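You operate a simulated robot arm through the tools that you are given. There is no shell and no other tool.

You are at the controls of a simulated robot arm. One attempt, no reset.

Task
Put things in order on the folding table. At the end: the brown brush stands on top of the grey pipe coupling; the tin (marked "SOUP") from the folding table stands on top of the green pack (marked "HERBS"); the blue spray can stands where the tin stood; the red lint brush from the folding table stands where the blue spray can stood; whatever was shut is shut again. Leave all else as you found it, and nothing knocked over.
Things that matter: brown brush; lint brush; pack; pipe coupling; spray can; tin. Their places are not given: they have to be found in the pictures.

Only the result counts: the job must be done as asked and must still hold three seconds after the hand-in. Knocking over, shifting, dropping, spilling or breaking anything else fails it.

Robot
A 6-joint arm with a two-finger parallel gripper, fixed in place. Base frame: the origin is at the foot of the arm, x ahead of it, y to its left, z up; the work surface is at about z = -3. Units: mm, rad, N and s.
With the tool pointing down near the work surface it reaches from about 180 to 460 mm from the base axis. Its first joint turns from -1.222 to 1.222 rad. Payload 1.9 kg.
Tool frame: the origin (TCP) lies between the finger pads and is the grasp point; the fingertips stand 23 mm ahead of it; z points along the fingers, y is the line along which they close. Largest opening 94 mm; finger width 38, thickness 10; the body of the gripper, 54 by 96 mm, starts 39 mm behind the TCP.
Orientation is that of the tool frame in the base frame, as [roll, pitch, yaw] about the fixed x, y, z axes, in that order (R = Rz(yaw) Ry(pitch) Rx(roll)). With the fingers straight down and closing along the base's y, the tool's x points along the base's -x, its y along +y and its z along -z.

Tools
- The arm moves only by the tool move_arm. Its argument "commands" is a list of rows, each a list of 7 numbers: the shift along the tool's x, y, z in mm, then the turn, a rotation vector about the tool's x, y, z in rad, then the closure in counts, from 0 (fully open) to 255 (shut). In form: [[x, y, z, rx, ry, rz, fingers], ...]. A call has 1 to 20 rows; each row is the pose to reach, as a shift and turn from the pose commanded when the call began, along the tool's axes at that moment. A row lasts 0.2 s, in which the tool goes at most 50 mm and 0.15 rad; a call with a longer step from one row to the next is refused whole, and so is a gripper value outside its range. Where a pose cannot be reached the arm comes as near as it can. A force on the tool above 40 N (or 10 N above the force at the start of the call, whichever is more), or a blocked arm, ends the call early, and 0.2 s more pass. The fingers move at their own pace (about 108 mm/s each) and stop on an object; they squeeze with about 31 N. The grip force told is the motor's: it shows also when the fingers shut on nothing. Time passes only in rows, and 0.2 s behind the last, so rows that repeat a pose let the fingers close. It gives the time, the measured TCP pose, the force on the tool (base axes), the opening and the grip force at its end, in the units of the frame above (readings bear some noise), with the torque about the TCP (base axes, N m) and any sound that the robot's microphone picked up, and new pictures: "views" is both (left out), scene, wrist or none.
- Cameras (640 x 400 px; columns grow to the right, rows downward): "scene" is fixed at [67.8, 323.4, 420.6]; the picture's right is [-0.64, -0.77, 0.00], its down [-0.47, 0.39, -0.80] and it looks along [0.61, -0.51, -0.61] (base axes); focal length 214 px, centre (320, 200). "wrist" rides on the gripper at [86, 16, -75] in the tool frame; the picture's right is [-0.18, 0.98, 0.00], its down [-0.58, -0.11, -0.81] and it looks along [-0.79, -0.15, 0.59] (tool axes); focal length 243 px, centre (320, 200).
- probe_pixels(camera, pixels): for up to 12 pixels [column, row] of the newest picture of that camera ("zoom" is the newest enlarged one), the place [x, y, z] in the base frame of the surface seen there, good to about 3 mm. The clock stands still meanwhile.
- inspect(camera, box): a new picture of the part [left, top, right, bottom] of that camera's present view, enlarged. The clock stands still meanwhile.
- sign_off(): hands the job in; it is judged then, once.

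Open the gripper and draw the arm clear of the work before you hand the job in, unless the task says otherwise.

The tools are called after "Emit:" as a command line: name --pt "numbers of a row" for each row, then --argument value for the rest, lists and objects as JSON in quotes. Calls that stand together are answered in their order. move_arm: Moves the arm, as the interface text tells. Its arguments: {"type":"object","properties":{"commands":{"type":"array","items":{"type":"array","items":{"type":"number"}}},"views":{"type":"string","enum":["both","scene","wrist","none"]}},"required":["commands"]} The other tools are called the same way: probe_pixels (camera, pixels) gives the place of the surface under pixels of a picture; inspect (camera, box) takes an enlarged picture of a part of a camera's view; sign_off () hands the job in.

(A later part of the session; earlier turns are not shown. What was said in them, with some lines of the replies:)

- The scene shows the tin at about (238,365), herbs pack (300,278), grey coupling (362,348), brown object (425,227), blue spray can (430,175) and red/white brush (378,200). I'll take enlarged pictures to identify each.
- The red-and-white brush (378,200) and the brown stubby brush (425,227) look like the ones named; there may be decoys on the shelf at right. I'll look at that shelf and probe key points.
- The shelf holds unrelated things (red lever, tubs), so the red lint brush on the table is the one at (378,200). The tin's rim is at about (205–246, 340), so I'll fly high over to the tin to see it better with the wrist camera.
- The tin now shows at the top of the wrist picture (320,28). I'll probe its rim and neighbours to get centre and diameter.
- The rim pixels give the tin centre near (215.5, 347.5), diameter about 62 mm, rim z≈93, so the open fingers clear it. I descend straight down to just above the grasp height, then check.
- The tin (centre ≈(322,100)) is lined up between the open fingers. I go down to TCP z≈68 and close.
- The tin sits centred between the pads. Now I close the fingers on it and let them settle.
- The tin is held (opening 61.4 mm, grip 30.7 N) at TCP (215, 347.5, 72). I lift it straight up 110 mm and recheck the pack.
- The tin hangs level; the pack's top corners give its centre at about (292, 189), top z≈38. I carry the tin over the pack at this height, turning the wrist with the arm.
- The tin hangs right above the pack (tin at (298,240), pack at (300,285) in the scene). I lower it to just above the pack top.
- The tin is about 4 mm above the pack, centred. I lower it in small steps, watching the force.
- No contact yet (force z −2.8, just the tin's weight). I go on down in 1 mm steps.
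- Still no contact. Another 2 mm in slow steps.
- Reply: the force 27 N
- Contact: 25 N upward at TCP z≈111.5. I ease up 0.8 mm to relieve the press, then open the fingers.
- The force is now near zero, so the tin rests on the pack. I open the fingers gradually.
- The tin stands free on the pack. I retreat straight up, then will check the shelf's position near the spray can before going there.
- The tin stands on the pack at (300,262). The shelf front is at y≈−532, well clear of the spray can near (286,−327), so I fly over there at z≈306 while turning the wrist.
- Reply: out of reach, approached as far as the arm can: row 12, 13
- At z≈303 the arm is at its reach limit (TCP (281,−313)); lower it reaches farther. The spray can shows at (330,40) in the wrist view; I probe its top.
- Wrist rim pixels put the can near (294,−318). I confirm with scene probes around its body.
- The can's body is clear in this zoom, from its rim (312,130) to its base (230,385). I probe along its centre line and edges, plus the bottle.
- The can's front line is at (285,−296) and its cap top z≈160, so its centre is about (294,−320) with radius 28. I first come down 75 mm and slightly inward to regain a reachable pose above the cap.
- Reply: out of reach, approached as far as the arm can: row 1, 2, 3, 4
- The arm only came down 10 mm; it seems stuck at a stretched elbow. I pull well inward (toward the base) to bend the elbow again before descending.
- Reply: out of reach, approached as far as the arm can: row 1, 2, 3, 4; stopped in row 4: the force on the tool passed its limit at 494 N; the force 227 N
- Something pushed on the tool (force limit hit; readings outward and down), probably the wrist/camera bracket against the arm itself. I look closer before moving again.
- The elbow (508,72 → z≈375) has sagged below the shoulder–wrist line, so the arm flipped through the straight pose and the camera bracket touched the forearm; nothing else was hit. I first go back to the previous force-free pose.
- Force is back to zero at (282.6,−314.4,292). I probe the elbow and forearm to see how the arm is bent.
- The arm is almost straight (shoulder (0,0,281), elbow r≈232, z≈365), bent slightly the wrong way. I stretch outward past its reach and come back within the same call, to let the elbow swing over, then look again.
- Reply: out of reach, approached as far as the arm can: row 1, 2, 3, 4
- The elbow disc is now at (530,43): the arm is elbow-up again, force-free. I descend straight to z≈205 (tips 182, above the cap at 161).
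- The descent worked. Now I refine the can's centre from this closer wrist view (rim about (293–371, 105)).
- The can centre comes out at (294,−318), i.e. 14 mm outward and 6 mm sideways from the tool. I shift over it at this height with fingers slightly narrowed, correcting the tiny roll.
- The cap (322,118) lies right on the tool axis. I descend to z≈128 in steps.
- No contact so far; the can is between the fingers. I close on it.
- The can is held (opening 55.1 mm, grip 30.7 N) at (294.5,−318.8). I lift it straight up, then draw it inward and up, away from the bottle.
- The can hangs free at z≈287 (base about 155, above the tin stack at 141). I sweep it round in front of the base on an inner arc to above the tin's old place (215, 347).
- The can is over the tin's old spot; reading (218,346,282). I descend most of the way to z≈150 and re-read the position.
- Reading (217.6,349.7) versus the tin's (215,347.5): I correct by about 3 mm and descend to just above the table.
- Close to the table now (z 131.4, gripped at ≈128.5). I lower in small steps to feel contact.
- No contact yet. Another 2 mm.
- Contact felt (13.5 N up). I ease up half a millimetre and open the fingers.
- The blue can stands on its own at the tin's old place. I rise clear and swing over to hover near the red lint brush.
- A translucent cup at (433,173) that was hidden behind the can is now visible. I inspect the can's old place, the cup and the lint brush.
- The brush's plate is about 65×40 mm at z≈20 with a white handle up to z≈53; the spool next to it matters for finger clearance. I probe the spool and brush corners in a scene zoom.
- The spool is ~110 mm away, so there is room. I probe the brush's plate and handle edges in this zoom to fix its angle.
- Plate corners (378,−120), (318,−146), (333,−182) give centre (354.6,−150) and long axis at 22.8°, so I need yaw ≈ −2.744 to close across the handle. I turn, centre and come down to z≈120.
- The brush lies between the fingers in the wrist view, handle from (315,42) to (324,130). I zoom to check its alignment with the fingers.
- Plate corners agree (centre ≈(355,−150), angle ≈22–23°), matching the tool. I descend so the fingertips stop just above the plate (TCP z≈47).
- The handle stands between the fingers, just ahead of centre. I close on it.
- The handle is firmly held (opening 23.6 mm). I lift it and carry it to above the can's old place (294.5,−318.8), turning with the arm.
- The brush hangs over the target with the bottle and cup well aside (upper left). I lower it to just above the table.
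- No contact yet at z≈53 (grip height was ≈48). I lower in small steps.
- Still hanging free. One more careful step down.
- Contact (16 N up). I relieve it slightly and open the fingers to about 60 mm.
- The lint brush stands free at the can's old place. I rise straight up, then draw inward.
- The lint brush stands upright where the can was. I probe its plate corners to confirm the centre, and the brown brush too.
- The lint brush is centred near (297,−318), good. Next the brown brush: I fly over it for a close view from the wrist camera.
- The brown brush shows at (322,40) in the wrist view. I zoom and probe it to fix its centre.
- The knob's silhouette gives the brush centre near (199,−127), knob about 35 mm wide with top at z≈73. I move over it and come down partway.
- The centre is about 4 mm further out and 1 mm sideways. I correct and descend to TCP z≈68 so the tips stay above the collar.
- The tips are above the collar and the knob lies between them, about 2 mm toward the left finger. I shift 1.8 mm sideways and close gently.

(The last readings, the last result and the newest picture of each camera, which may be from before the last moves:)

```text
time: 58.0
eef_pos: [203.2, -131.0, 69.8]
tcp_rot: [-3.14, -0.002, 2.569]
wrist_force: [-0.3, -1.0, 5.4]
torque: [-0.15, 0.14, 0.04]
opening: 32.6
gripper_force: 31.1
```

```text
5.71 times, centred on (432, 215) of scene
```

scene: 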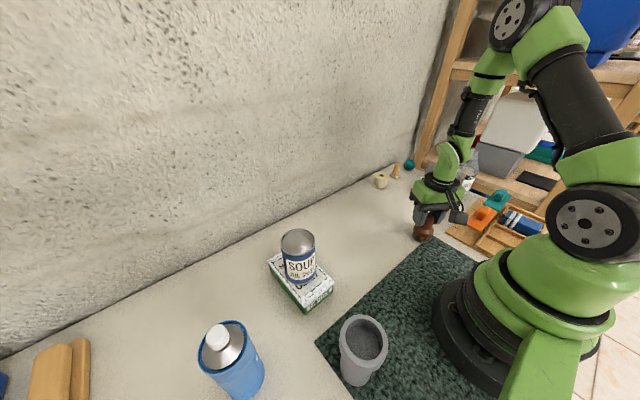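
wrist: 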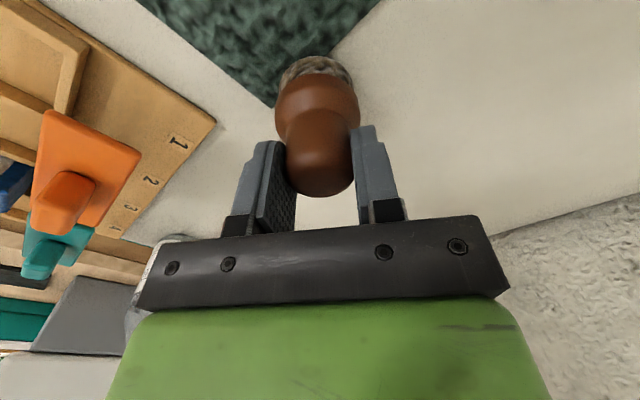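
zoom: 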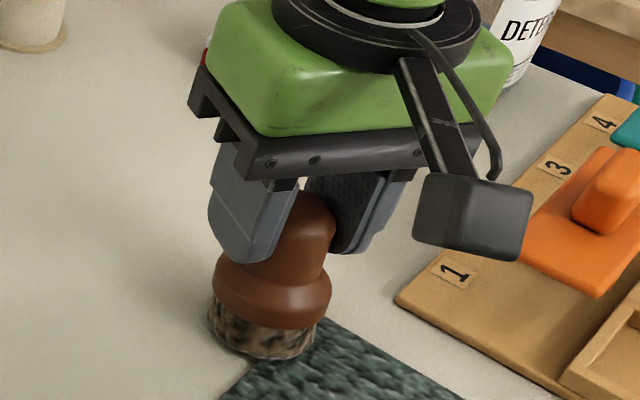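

The knob is held (opening 32.6 mm). I lift the brush straight up and re-inspect the coupling for its exact rim.

Emit:
move_arm --pt "0 0 -10 0 0 0 255" --pt "0 0 -35 0 0 0 255" --pt "0 0 -75 0 0 0 255" --pt "0 0 -115 0 0 0 255" --pt "0 0 -160 0 0 0 255" --pt "0 0 -160 0 0 0 255"

Emit:
inspect --camera "scene" --box '[322, 300, 402, 400]'

```text
time: 59.5
eef_pos: [201.9, -133.4, 228.6]
tcp_rot: [-3.141, 0.0, 2.569]
wrist_force: [-0.5, 0.0, -0.1]
torque: [0.02, -0.01, -0.01]
opening: 32.2
gripper_force: 30.9
```

scene: 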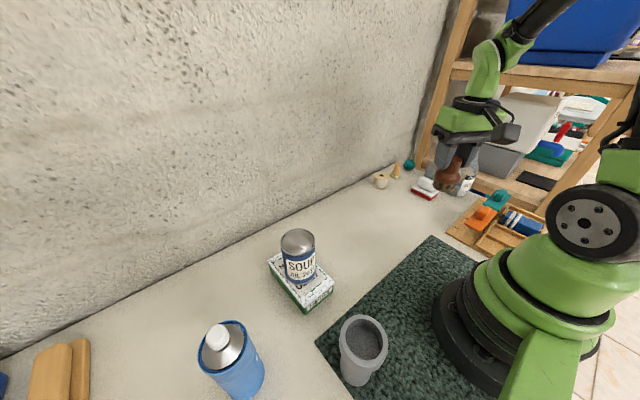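
wrist: 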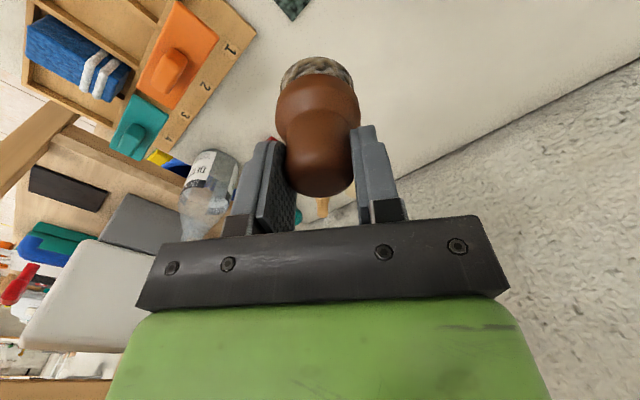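

```text
4.00 times, centred on (362, 350) of scene
```

zoom: 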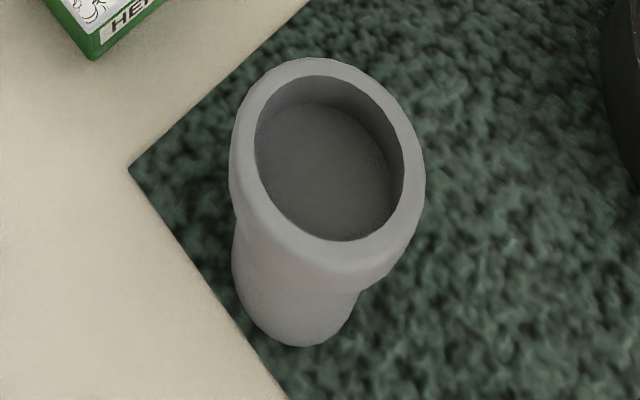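

The coupling's rim is clear. I probe points round its top ring and its inside.

Emit:
probe_pixels --camera "zoom" --pixels '[[305, 66], [243, 150], [413, 165], [355, 252], [370, 92], [262, 215], [400, 215], [265, 90], [320, 180], [330, 120], [300, 235], [300, 330]]'

Emit:
inspect --camera "wrist" --box '[240, 40, 400, 240]'

```text
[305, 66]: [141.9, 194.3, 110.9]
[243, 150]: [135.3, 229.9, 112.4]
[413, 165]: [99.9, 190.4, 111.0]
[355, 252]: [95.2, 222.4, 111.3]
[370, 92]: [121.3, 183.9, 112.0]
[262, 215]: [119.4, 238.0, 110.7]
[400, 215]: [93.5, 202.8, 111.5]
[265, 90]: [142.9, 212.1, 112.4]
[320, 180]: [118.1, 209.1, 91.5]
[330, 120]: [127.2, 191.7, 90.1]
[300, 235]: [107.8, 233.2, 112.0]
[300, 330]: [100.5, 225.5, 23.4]
```

```text
2.00 times, centred on (320, 140) of wrist
```

zoom: 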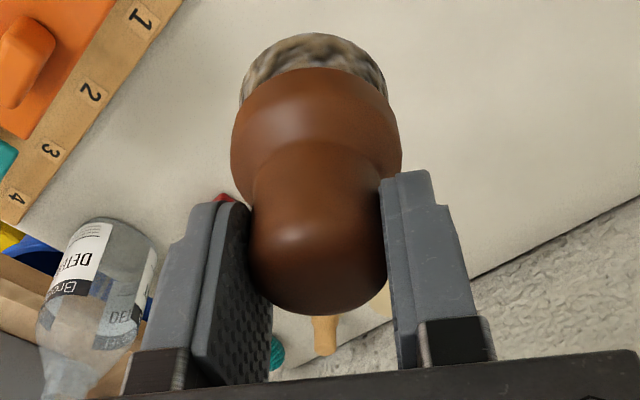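

The rim fits a circle centred at about (118.6, 209.3), top z≈112, inner diameter ≈48, with an inner floor at z≈91. I carry the brush along an arc round the base to hover above the coupling.

Emit:
move_arm --pt "1.6 28 0 0 0 -0.116 255" --pt "6.5 55.7 0 0 0 -0.233 255" --pt "14.6 82.6 0 0 0 -0.349 255" --pt "25.7 108.4 0 0 0 -0.466 255" --pt "39.8 132.8 0 0 0 -0.582 255" --pt "56.6 155.3 0 0 0 -0.698 255" --pt "75.8 175.7 0 0 0 -0.815 255" --pt "97.4 193.8 0 0 0 -0.931 255" --pt "120.9 209.2 0 0 0 -1.048 255" --pt "146 221.8 0 0 0 -1.164 255" --pt "172.4 231.4 0 0 0 -1.281 255" --pt "199.7 237.9 0 0 0 -1.397 255" --pt "227.6 241.1 0 0 0 -1.513 255" --pt "255.8 241.1 0 0 0 -1.63 255" --pt "255.8 241.1 0 0 0 -1.63 255" --pt "255.8 241.1 0 0 0 -1.63 255"

```text
time: 62.9
eef_pos: [120.7, 213.0, 226.9]
tcp_rot: [3.142, -0.001, -2.083]
wrist_force: [0.2, -0.1, -0.8]
torque: [-0.01, -0.02, 0.02]
opening: 32.1
gripper_force: 31.2
```

scene: 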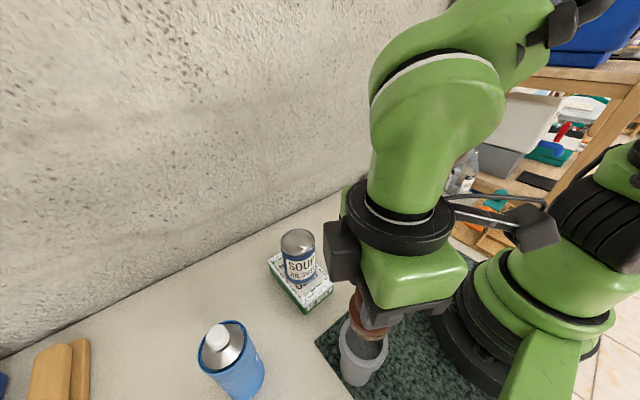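
wrist: 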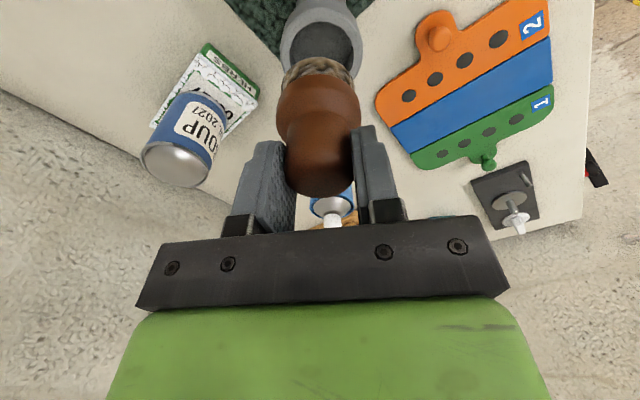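

The brush hangs over the coupling in both views. I zoom in on both pictures to compare diameters and alignment.

Emit:
inspect --camera "wrist" --box '[240, 0, 400, 100]'

Emit:
inspect --camera "scene" --box '[310, 270, 430, 390]'

```text
4.00 times, centred on (320, 50) of wrist
```

zoom: 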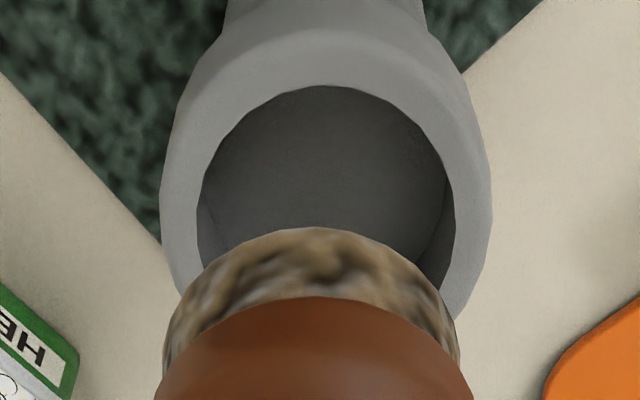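

```text
3.33 times, centred on (370, 330) of scene
```

zoom: 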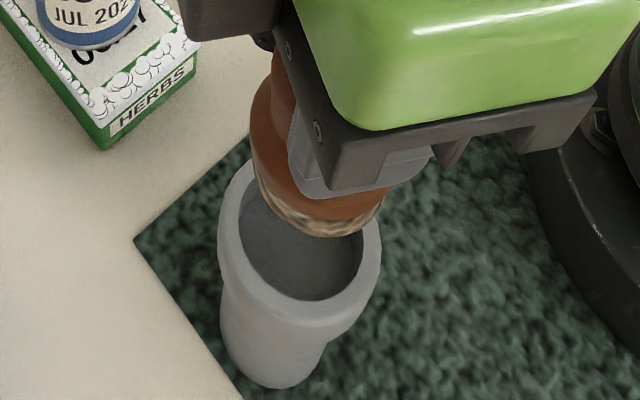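

Bristle diameter looks like ~45 mm against a ~48 mm socket, so alignment matters. The coupling centre is about (+3,+3) mm in tool x,y from the brush; I shift by that and lower to about 12 mm above the rim to look again.

Emit:
move_arm --pt "1.5 1.4 10 0 0 0 255" --pt "3 2.8 20 0 0 0 255" --pt "3 2.8 31 0 0 0 255" --pt "3 2.8 31 0 0 0 255"

Emit:
inspect --camera "wrist" --box '[240, 0, 400, 100]'

Emit:
inspect --camera "scene" --box '[320, 290, 410, 390]'

```text
time: 63.9
eef_pos: [114.6, 212.7, 197.9]
tcp_rot: [-3.141, -0.002, -2.085]
wrist_force: [-0.1, -0.1, -0.6]
torque: [0.04, -0.01, -0.01]
opening: 32.2
gripper_force: 31.1
```

scene: 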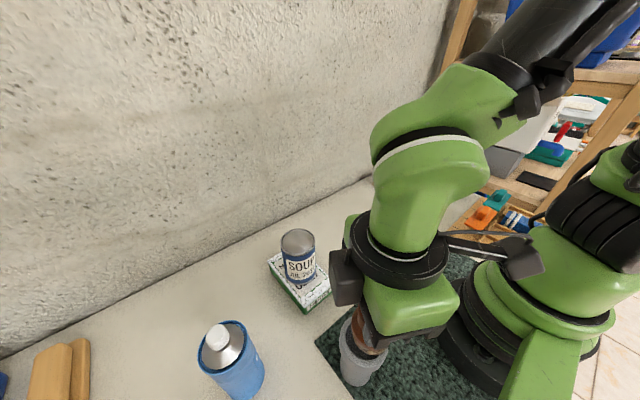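
wrist: 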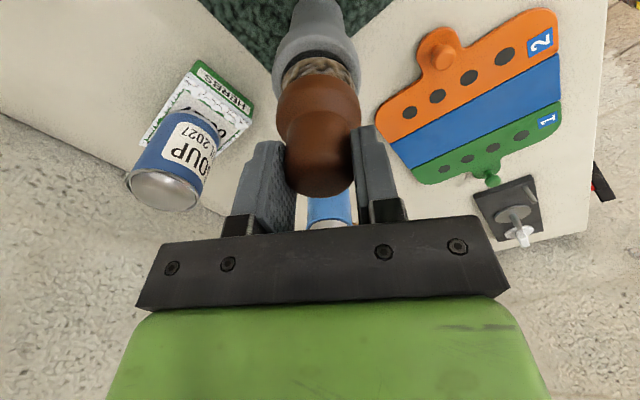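

```text
4.00 times, centred on (320, 50) of wrist
```

zoom: 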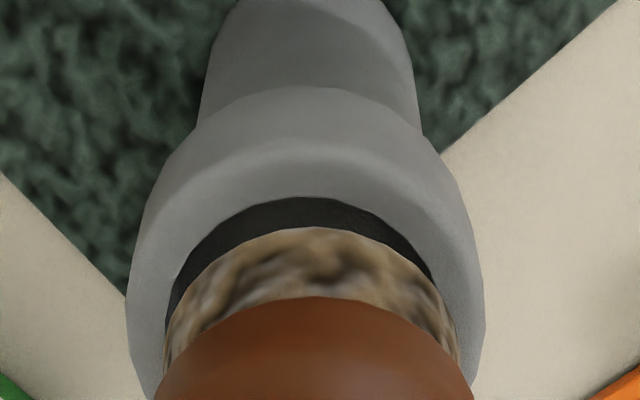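

```text
4.00 times, centred on (365, 340) of scene
```

zoom: 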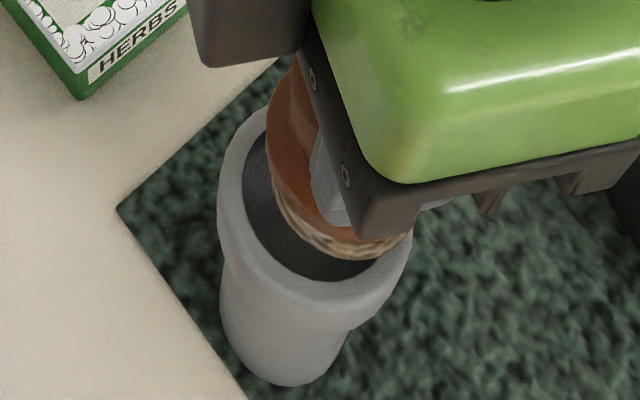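

The brush is a centimetre above the rim. I zoom further in the wrist view to compare the dark socket crescent on both sides of the bristles.

Emit:
inspect --camera "wrist" --box '[270, 40, 366, 100]'

```text
6.67 times, centred on (318, 70) of wrist
```

zoom: 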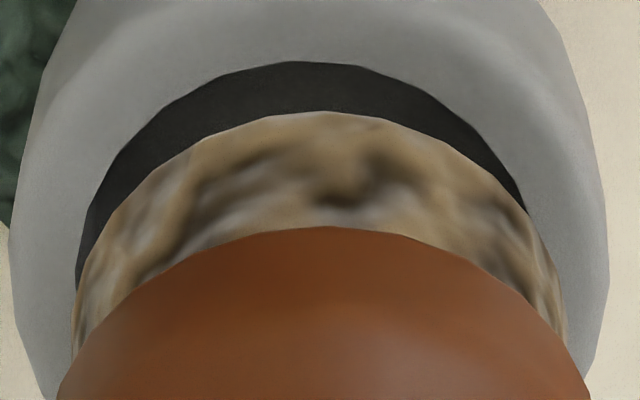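

Circle fits in the tool frame give the socket centre at (0.8,−2.75), R≈23.3, and the bristle edge centre at (1.1,−1.5), R≈23.7. They are nearly the same size; I shift −1.3 mm in y and lower 7 mm, then look again.

Emit:
move_arm --pt "-0.3 -1.3 3 0 0 0 255" --pt "-0.3 -1.3 7 0 0 0 255" --pt "-0.3 -1.3 7 0 0 0 255"

Emit:
inspect --camera "wrist" --box '[270, 40, 366, 100]'

Emit:
inspect --camera "scene" --box '[330, 310, 410, 370]'

```text
time: 64.7
eef_pos: [115.8, 210.0, 190.9]
tcp_rot: [-3.141, 0.001, -2.085]
wrist_force: [-0.6, 0.2, -1.5]
torque: [-0.01, 0.0, 0.0]
opening: 32.3
gripper_force: 31.5
```

scene: 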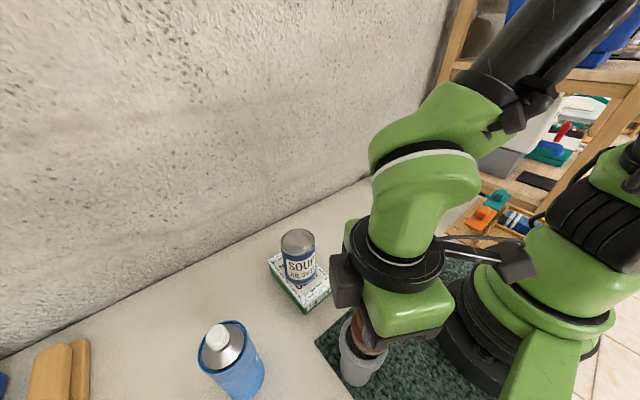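
wrist: 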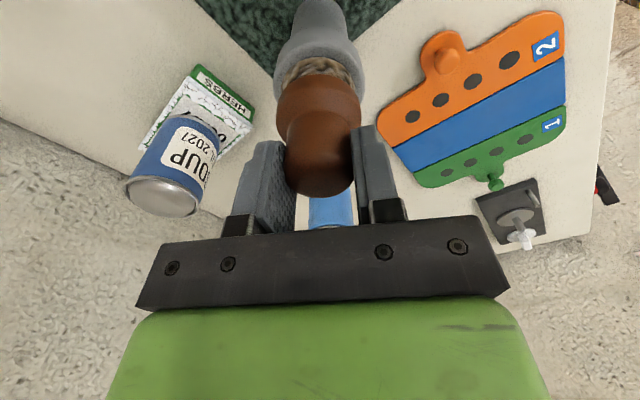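

```text
6.67 times, centred on (318, 70) of wrist
```

zoom: 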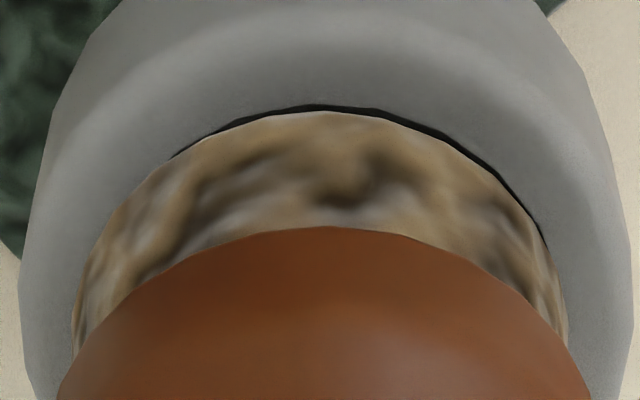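

```text
6.67 times, centred on (370, 340) of scene
```

zoom: 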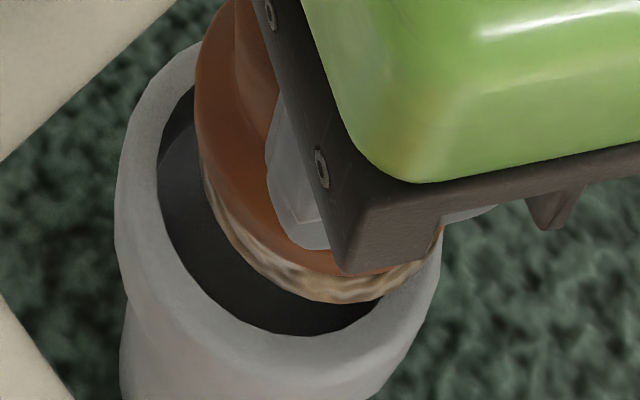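

The two views disagree a little: the wrist view suggests the brush is 2–4 mm too near the base side, the scene view a bit more. I zoom in closely in the scene view for the bristle and socket edges.

Emit:
inspect --camera "scene" --box '[340, 318, 396, 366]'

Emit:
probe_pixels --camera "scene" --pixels '[[353, 336], [358, 345], [365, 352], [372, 354], [380, 353], [386, 348], [352, 325], [388, 343]]'

```text
8.33 times, centred on (368, 342) of scene
```

zoom: 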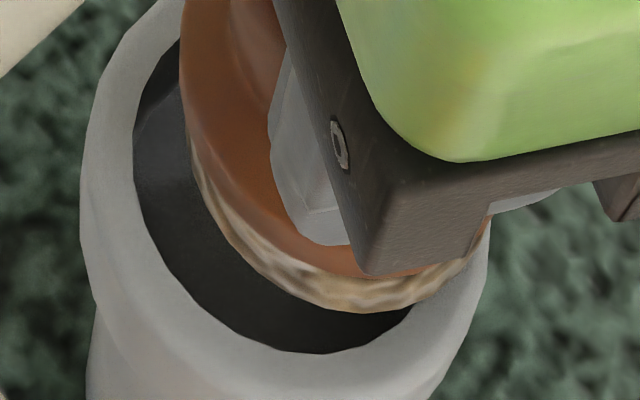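

```text
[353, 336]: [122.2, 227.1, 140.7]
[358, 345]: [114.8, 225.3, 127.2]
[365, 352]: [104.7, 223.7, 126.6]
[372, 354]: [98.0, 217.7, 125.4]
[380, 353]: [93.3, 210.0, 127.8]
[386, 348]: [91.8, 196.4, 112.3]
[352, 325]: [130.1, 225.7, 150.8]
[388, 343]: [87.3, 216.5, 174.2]
```

Fitting both edges in the scene view: socket centre (116.3,208.5), brush (113.3,204); the wrist view agrees in direction. I move 4.5 mm outward (tool −x) and look again.

Emit:
move_arm --pt "-2.2 -0.2 0 0 0 0 255" --pt "-4.5 -0.3 0 0 0 0 255" --pt "-4.5 -0.3 0 0 0 0 255" --views "none"

Emit:
inspect --camera "scene" --box '[340, 318, 396, 366]'

Emit:
inspect --camera "wrist" --box '[270, 40, 366, 100]'

```text
time: 65.5
eef_pos: [118.1, 214.2, 191.0]
tcp_rot: [3.141, -0.001, -2.084]
wrist_force: [-0.7, -0.1, 0.7]
torque: [0.0, 0.01, 0.01]
opening: 32.0
gripper_force: 30.4
```

```text
8.33 times, centred on (368, 342) of scene
```

zoom: 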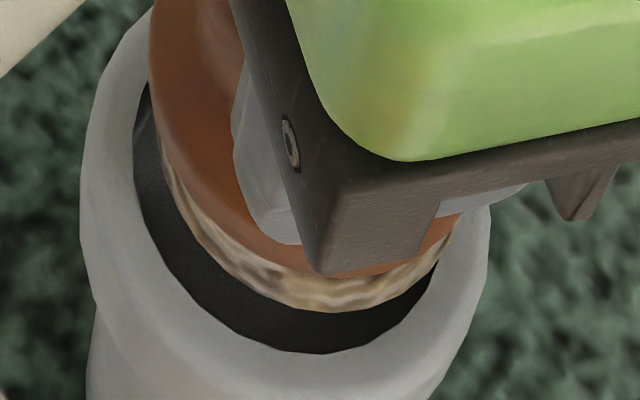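

```text
6.67 times, centred on (318, 70) of wrist
```

zoom: 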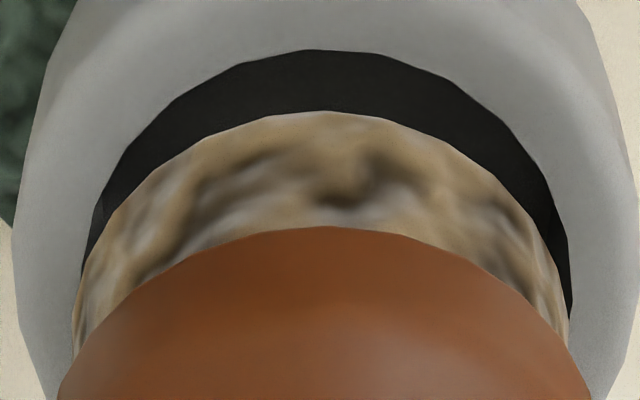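

Both views now show an even gap round the bristles (residuals within ~1–2 mm, opposite in sign). I nudge 0.8 mm in tool y and lower slowly to feel for the rim.

Emit:
move_arm --pt "0 0.8 1 0 0 0 255" --pt "0 0.8 2.5 0 0 0 255" --pt "0 0.8 4 0 0 0 255" --pt "0 0.8 4 0 0 0 255" --views "none"

Emit:
inspect --camera "scene" --box '[340, 318, 396, 366]'

Emit:
inspect --camera "wrist" --box '[270, 40, 366, 100]'

```text
time: 66.5
eef_pos: [117.8, 213.8, 185.7]
tcp_rot: [-3.14, -0.002, -2.085]
wrist_force: [-0.4, 0.3, -0.5]
torque: [-0.03, -0.02, 0.01]
opening: 31.9
gripper_force: 31.2
```

```text
8.33 times, centred on (368, 342) of scene
```

zoom: 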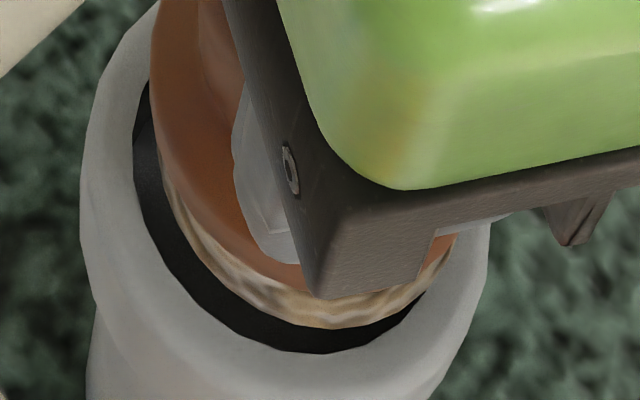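

```text
6.67 times, centred on (318, 70) of wrist
```

zoom: 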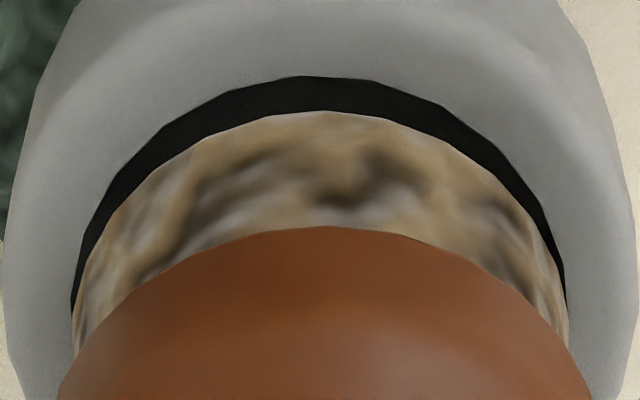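

The gap is nearly even all round. I nudge 0.7 mm outward and keep lowering in small steps, watching for contact at the rim (TCP ≈181–184).

Emit:
move_arm --pt "-0.7 0.2 0 0 0 0 255" --pt "-0.7 0.2 1 0 0 0 255" --pt "-0.7 0.2 2 0 0 0 255" --pt "-0.7 0.2 3 0 0 0 255" --pt "-0.7 0.2 3 0 0 0 255" --views "none"

Emit:
inspect --camera "scene" --box '[340, 318, 396, 366]'

Emit:
inspect --camera "wrist" --box '[270, 40, 366, 100]'

```text
time: 67.7
eef_pos: [119.0, 214.1, 184.8]
tcp_rot: [3.141, 0.003, -2.084]
wrist_force: [1.9, -0.8, 12.2]
torque: [0.15, -0.21, 0.0]
opening: 32.3
gripper_force: 31.2
```

```text
8.33 times, centred on (368, 342) of scene
```

zoom: 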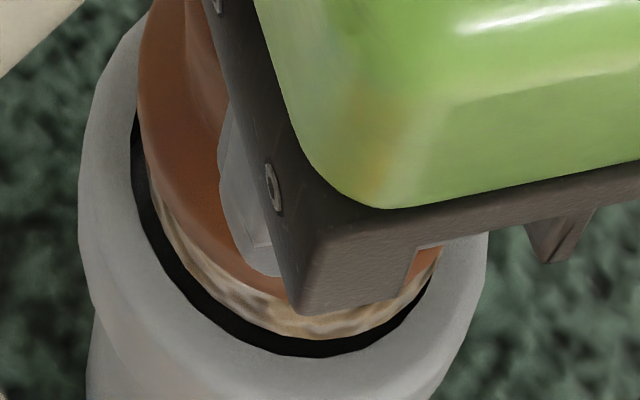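

```text
6.67 times, centred on (318, 70) of wrist
```

zoom: 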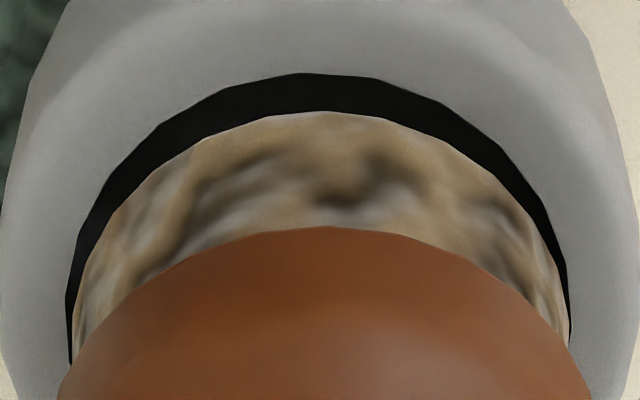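

Contact at rim height (12 N, TCP z≈183.5) although the gap looks even all round, so the coupling seems to carry the brush at its top. I press a hair more to see whether the support is flat.

Emit:
move_arm --pt "0 0 0.4 0 0 0 255" --pt "0 0 0.4 0 0 0 255" --pt "0 0 0.4 0 0 0 255" --views "none"

```text
time: 68.5
eef_pos: [118.2, 214.9, 184.0]
tcp_rot: [3.141, 0.002, -2.084]
wrist_force: [1.0, 1.5, 21.3]
torque: [0.39, -0.31, -0.02]
opening: 32.0
gripper_force: 31.1
```

The force rises to 21 N with the pressure centred toward the outer edge, so it is either a flat top with a slight brush tilt or a one-sided rim contact. I lift 2 mm, shift 1.5 mm inward and touch again to tell which.

Emit:
move_arm --pt "0 0 -2.5 0 0 0 255" --pt "1.5 0 -2.5 0 0 0 255" --pt "1.5 0 -1.5 0 0 0 255" --pt "1.5 0 -0.5 0 0 0 255" --pt "1.5 0 0 0 0 0 255" --pt "1.5 0 0 0 0 0 255" --views "none"

Emit:
inspect --camera "scene" --box '[340, 318, 396, 366]'

Emit:
inspect --camera "wrist" --box '[270, 40, 366, 100]'

```text
time: 69.8
eef_pos: [118.0, 212.9, 184.2]
tcp_rot: [3.141, 0.001, -2.084]
wrist_force: [1.7, 0.4, 19.5]
torque: [0.3, -0.26, -0.02]
opening: 32.0
gripper_force: 31.2
```

```text
8.33 times, centred on (368, 342) of scene
```

zoom: 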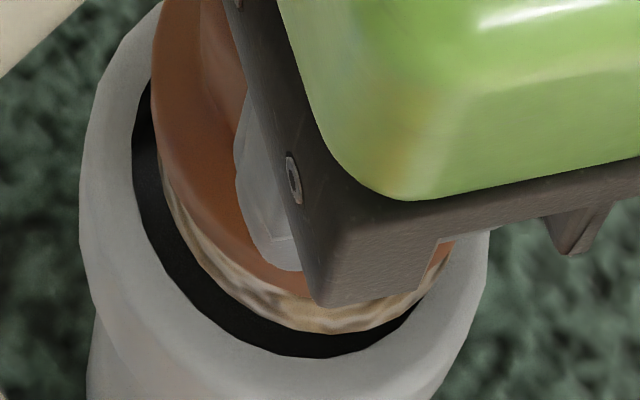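

```text
6.67 times, centred on (318, 70) of wrist
```

zoom: 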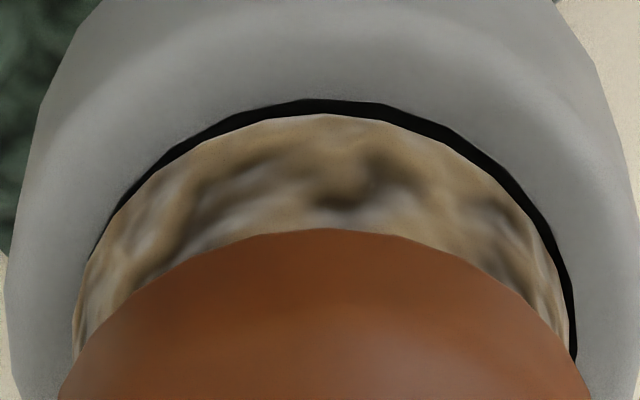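

Same contact height and same pressure point after the shift, so the coupling carries the brush on a flat top. I recentre (−1.3 mm), set it down with only a light touch.

Emit:
move_arm --pt "0 0 -2.5 0 0 0 255" --pt "-1.3 0.2 -2.5 0 0 0 255" --pt "-1.3 0.2 -1.5 0 0 0 255" --pt "-1.3 0.2 -0.7 0 0 0 255" --pt "-1.3 0.2 -0.7 0 0 0 255" --views "none"

```text
time: 71.0
eef_pos: [117.2, 215.8, 184.0]
tcp_rot: [-3.141, 0.001, -2.084]
wrist_force: [0.3, 0.2, 3.3]
torque: [0.04, -0.09, -0.02]
opening: 32.4
gripper_force: 31.0
```

Light touch of 3.3 N. I open the fingers gently in small stages.

Emit:
move_arm --pt "0 0 0 0 0 0 166" --pt "0 0 0 0 0 0 160" --pt "0 0 0 0 0 0 154" --pt "0 0 0 0 0 0 146" --pt "0 0 0 0 0 0 130" --pt "0 0 0 0 0 0 100" --pt "0 0 0 0 0 0 60"

Emit:
inspect --camera "scene" --box '[320, 280, 420, 380]'

Emit:
inspect --camera "wrist" --box '[220, 0, 420, 220]'

```text
time: 72.7
eef_pos: [118.2, 214.3, 184.3]
tcp_rot: [3.139, 0.0, -2.083]
wrist_force: [-0.1, 0.0, 1.2]
torque: [-0.02, 0.0, 0.01]
opening: 71.6
gripper_force: 0.1
```

scene: 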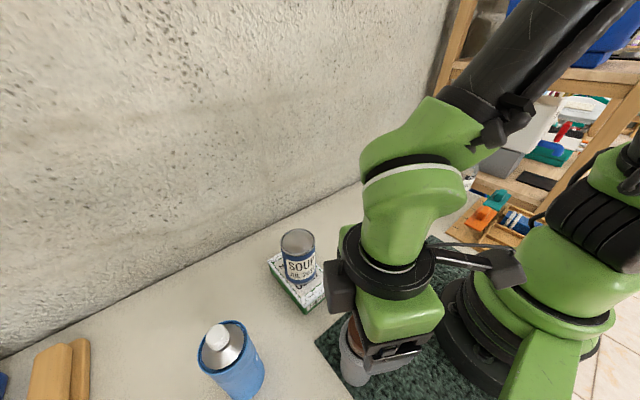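
wrist: 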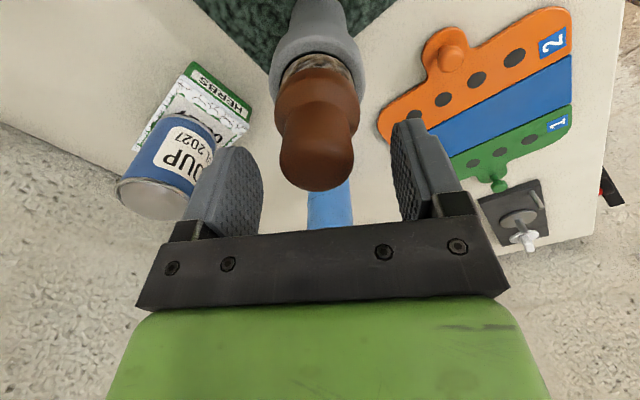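

```text
4.00 times, centred on (370, 330) of scene
```

zoom: 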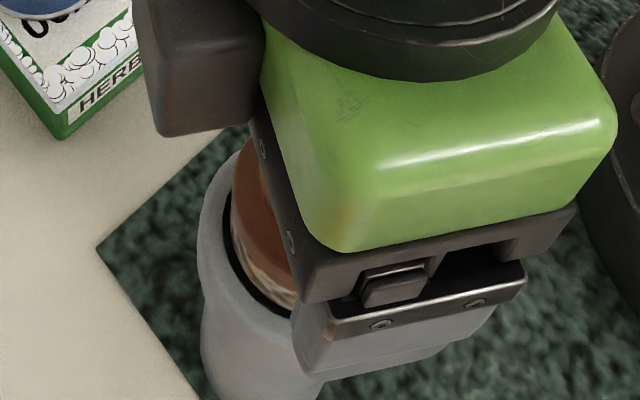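

```text
1.82 times, centred on (320, 110) of wrist
```

zoom: 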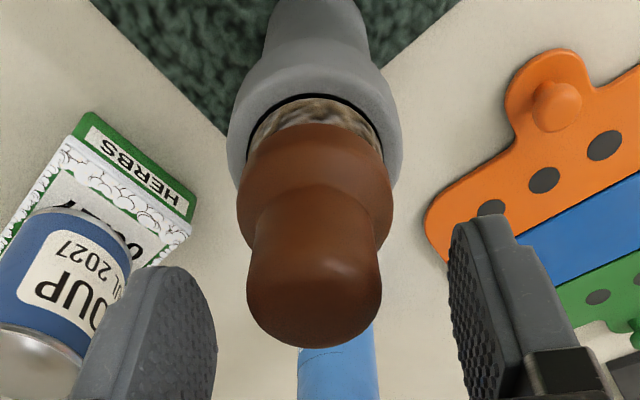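

The brush stands by itself on the coupling after release. I rise straight up to clear it.

Emit:
move_arm --pt "0 0 -15 0 0 0 60" --pt "0 0 -40 0 0 0 60" --pt "0 0 -75 0 0 0 60" --pt "0 0 -110 0 0 0 60" --pt "0 0 -110 0 0 0 60"

Emit:
inspect --camera "scene" --box '[310, 270, 430, 390]'

Emit:
inspect --camera "wrist" --box '[220, 0, 420, 125]'

```text
time: 73.8
eef_pos: [118.4, 212.9, 293.7]
tcp_rot: [3.141, 0.0, -2.083]
wrist_force: [-0.6, 1.1, 0.8]
torque: [0.05, -0.01, -0.01]
opening: 72.0
gripper_force: 0.1
```

scene: 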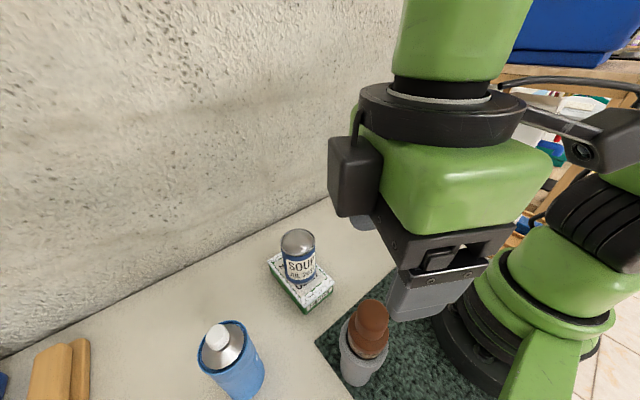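
wrist: 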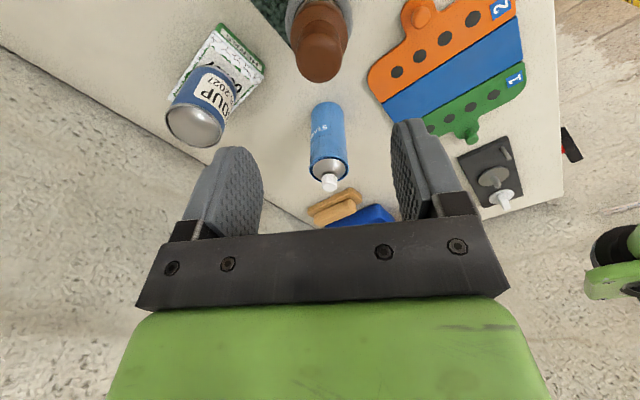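

```text
3.33 times, centred on (370, 330) of scene
```

zoom: 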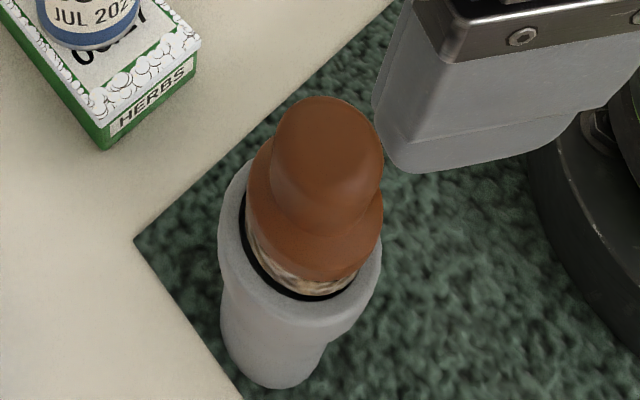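

```text
3.20 times, centred on (320, 62) of wrist
```

zoom: 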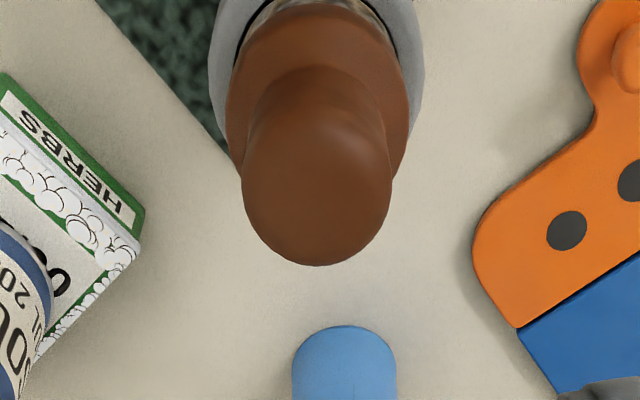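

The brush stands upright and centred on the coupling (top at (368,310) as expected for a vertical brush). I raise the arm and swing it back to its starting area, fully open, and then check everything.

Emit:
move_arm --pt "0 0 -35 0 0 0 60" --pt "0 0 -70 0 0 0 30" --pt "1.5 -27.3 -70 0 0 0.112 0" --pt "6.1 -54.2 -70 0 0 0.225 0" --pt "13.7 -80.4 -70 0 0 0.337 0" --pt "24.1 -105.6 -70 0 0 0.45 0" --pt "37.4 -129.5 -70 0 0 0.562 0" --pt "53.2 -151.7 -70 0 0 0.674 0" --pt "71.4 -172.1 -70 0 0 0.787 0" --pt "91.8 -190.2 -70 0 0 0.899 0" --pt "114.1 -206 -70 0 0 1.012 0" --pt "138 -219.1 -70 0 0 1.124 0" --pt "163.2 -229.5 -70 0 0 1.236 0" --pt "189.5 -237 -70 0 0 1.349 0" --pt "189.5 -237 -70 0 0 1.349 0"

Emit:
inspect --camera "scene" --box '[180, 210, 452, 400]'

Emit:
inspect --camera "scene" --box '[340, 130, 560, 268]'

```text
time: 77.0
eef_pos: [232.9, -70.2, 364.9]
tcp_rot: [3.14, 0.001, 2.848]
wrist_force: [0.0, 0.9, -0.3]
torque: [-0.02, 0.0, -0.01]
opening: 93.8
gripper_force: 0.1
```

scene: 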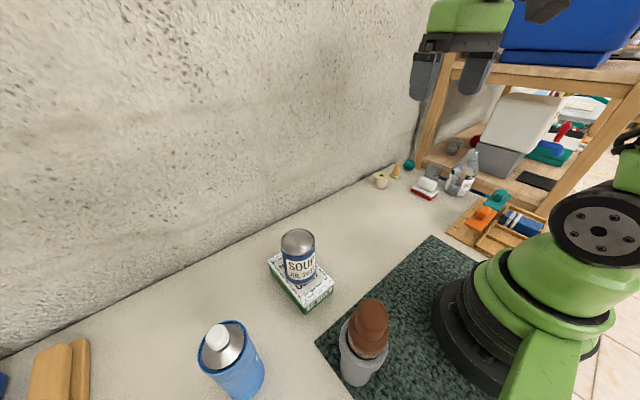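
wrist: 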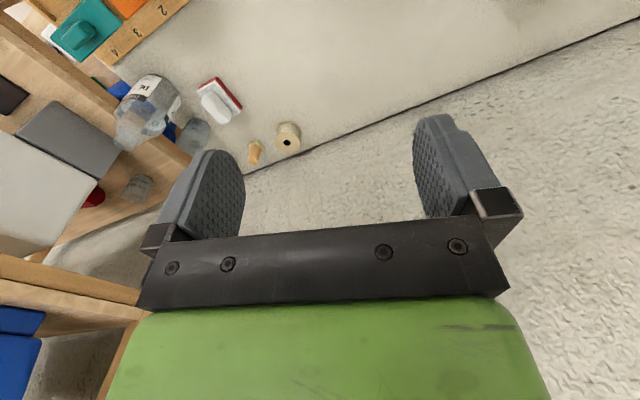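

```text
2.11 times, centred on (316, 305) of scene
```

zoom: 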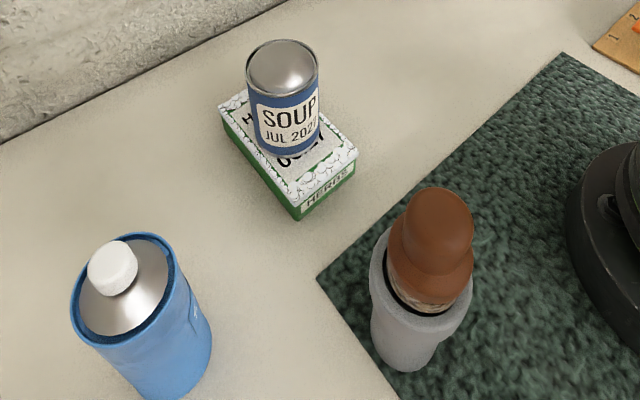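

```text
2.90 times, centred on (450, 199) of scene
```

zoom: 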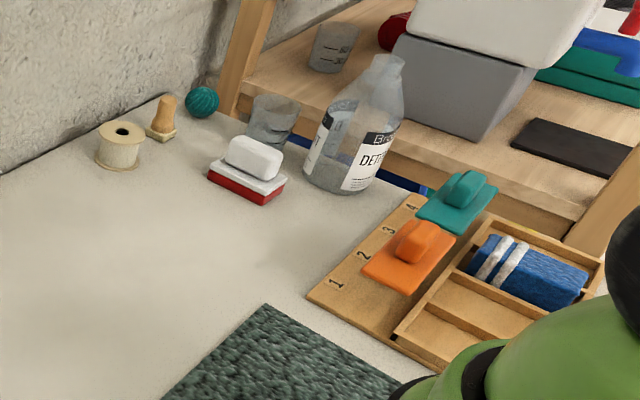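

All four moves look right and the other things are where they were. One last close look at the brush on the coupling and the can's position before handing in.

Emit:
inspect --camera "scene" --box '[330, 290, 400, 390]'

Emit:
probe_pixels --camera "scene" --pixels '[[216, 335], [203, 355], [246, 335], [225, 372], [228, 322], [240, 360], [298, 236], [299, 262], [369, 310], [362, 318], [380, 325]]'

```text
4.00 times, centred on (365, 340) of scene
```

zoom: 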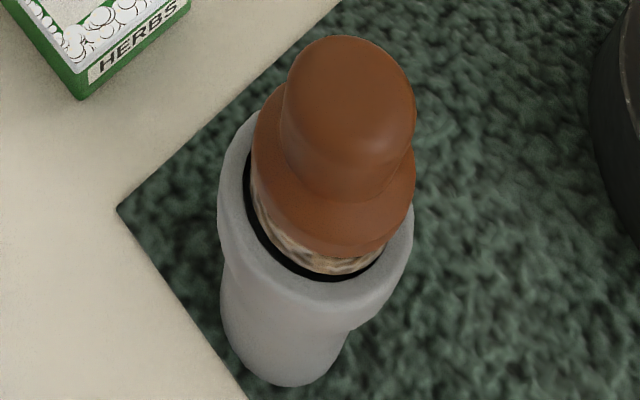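

```text
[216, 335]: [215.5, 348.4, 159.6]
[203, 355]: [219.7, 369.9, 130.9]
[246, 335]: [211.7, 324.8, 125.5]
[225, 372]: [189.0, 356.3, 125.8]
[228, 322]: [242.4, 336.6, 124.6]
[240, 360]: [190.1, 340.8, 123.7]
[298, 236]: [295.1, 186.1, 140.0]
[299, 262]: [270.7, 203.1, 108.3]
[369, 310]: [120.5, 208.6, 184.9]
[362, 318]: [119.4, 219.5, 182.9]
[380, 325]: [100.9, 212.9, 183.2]
```

The can's cap is at (215.5,348.4), where the tin stood. The tin's top is at z 140 above the pack, and the brush's top is at z 185 over the coupling centre, upright. The gripper is open and clear of the work, so I hand in.

Emit:
sign_off

```text
The job is handed in.
```

I've done all four moves and handed the job in. The final pictures and probes show:

- **Brown brush:** it stands upright on the grey pipe coupling, close to centre. It rests at rim height, not down inside the socket.
- **Tin:** it stands on the green pack, near the middle.
- **Blue spray can:** it stands where the tin was, within about 1 mm.
- **Red lint brush:** it stands where the spray can was, about 3–4 mm off centre. I turned it a little from its original direction.

I saw nothing knocked over, and the other things on the table and shelf look as they did at the start. I found nothing that had to be opened, so nothing had to be shut again.

**Arm collision:** on the first approach to the spray can, the arm straightened fully and its camera bracket pressed against its own forearm. The force peaked at 494 N and the arm stopped. It touched nothing else, and I freed it and carried on.
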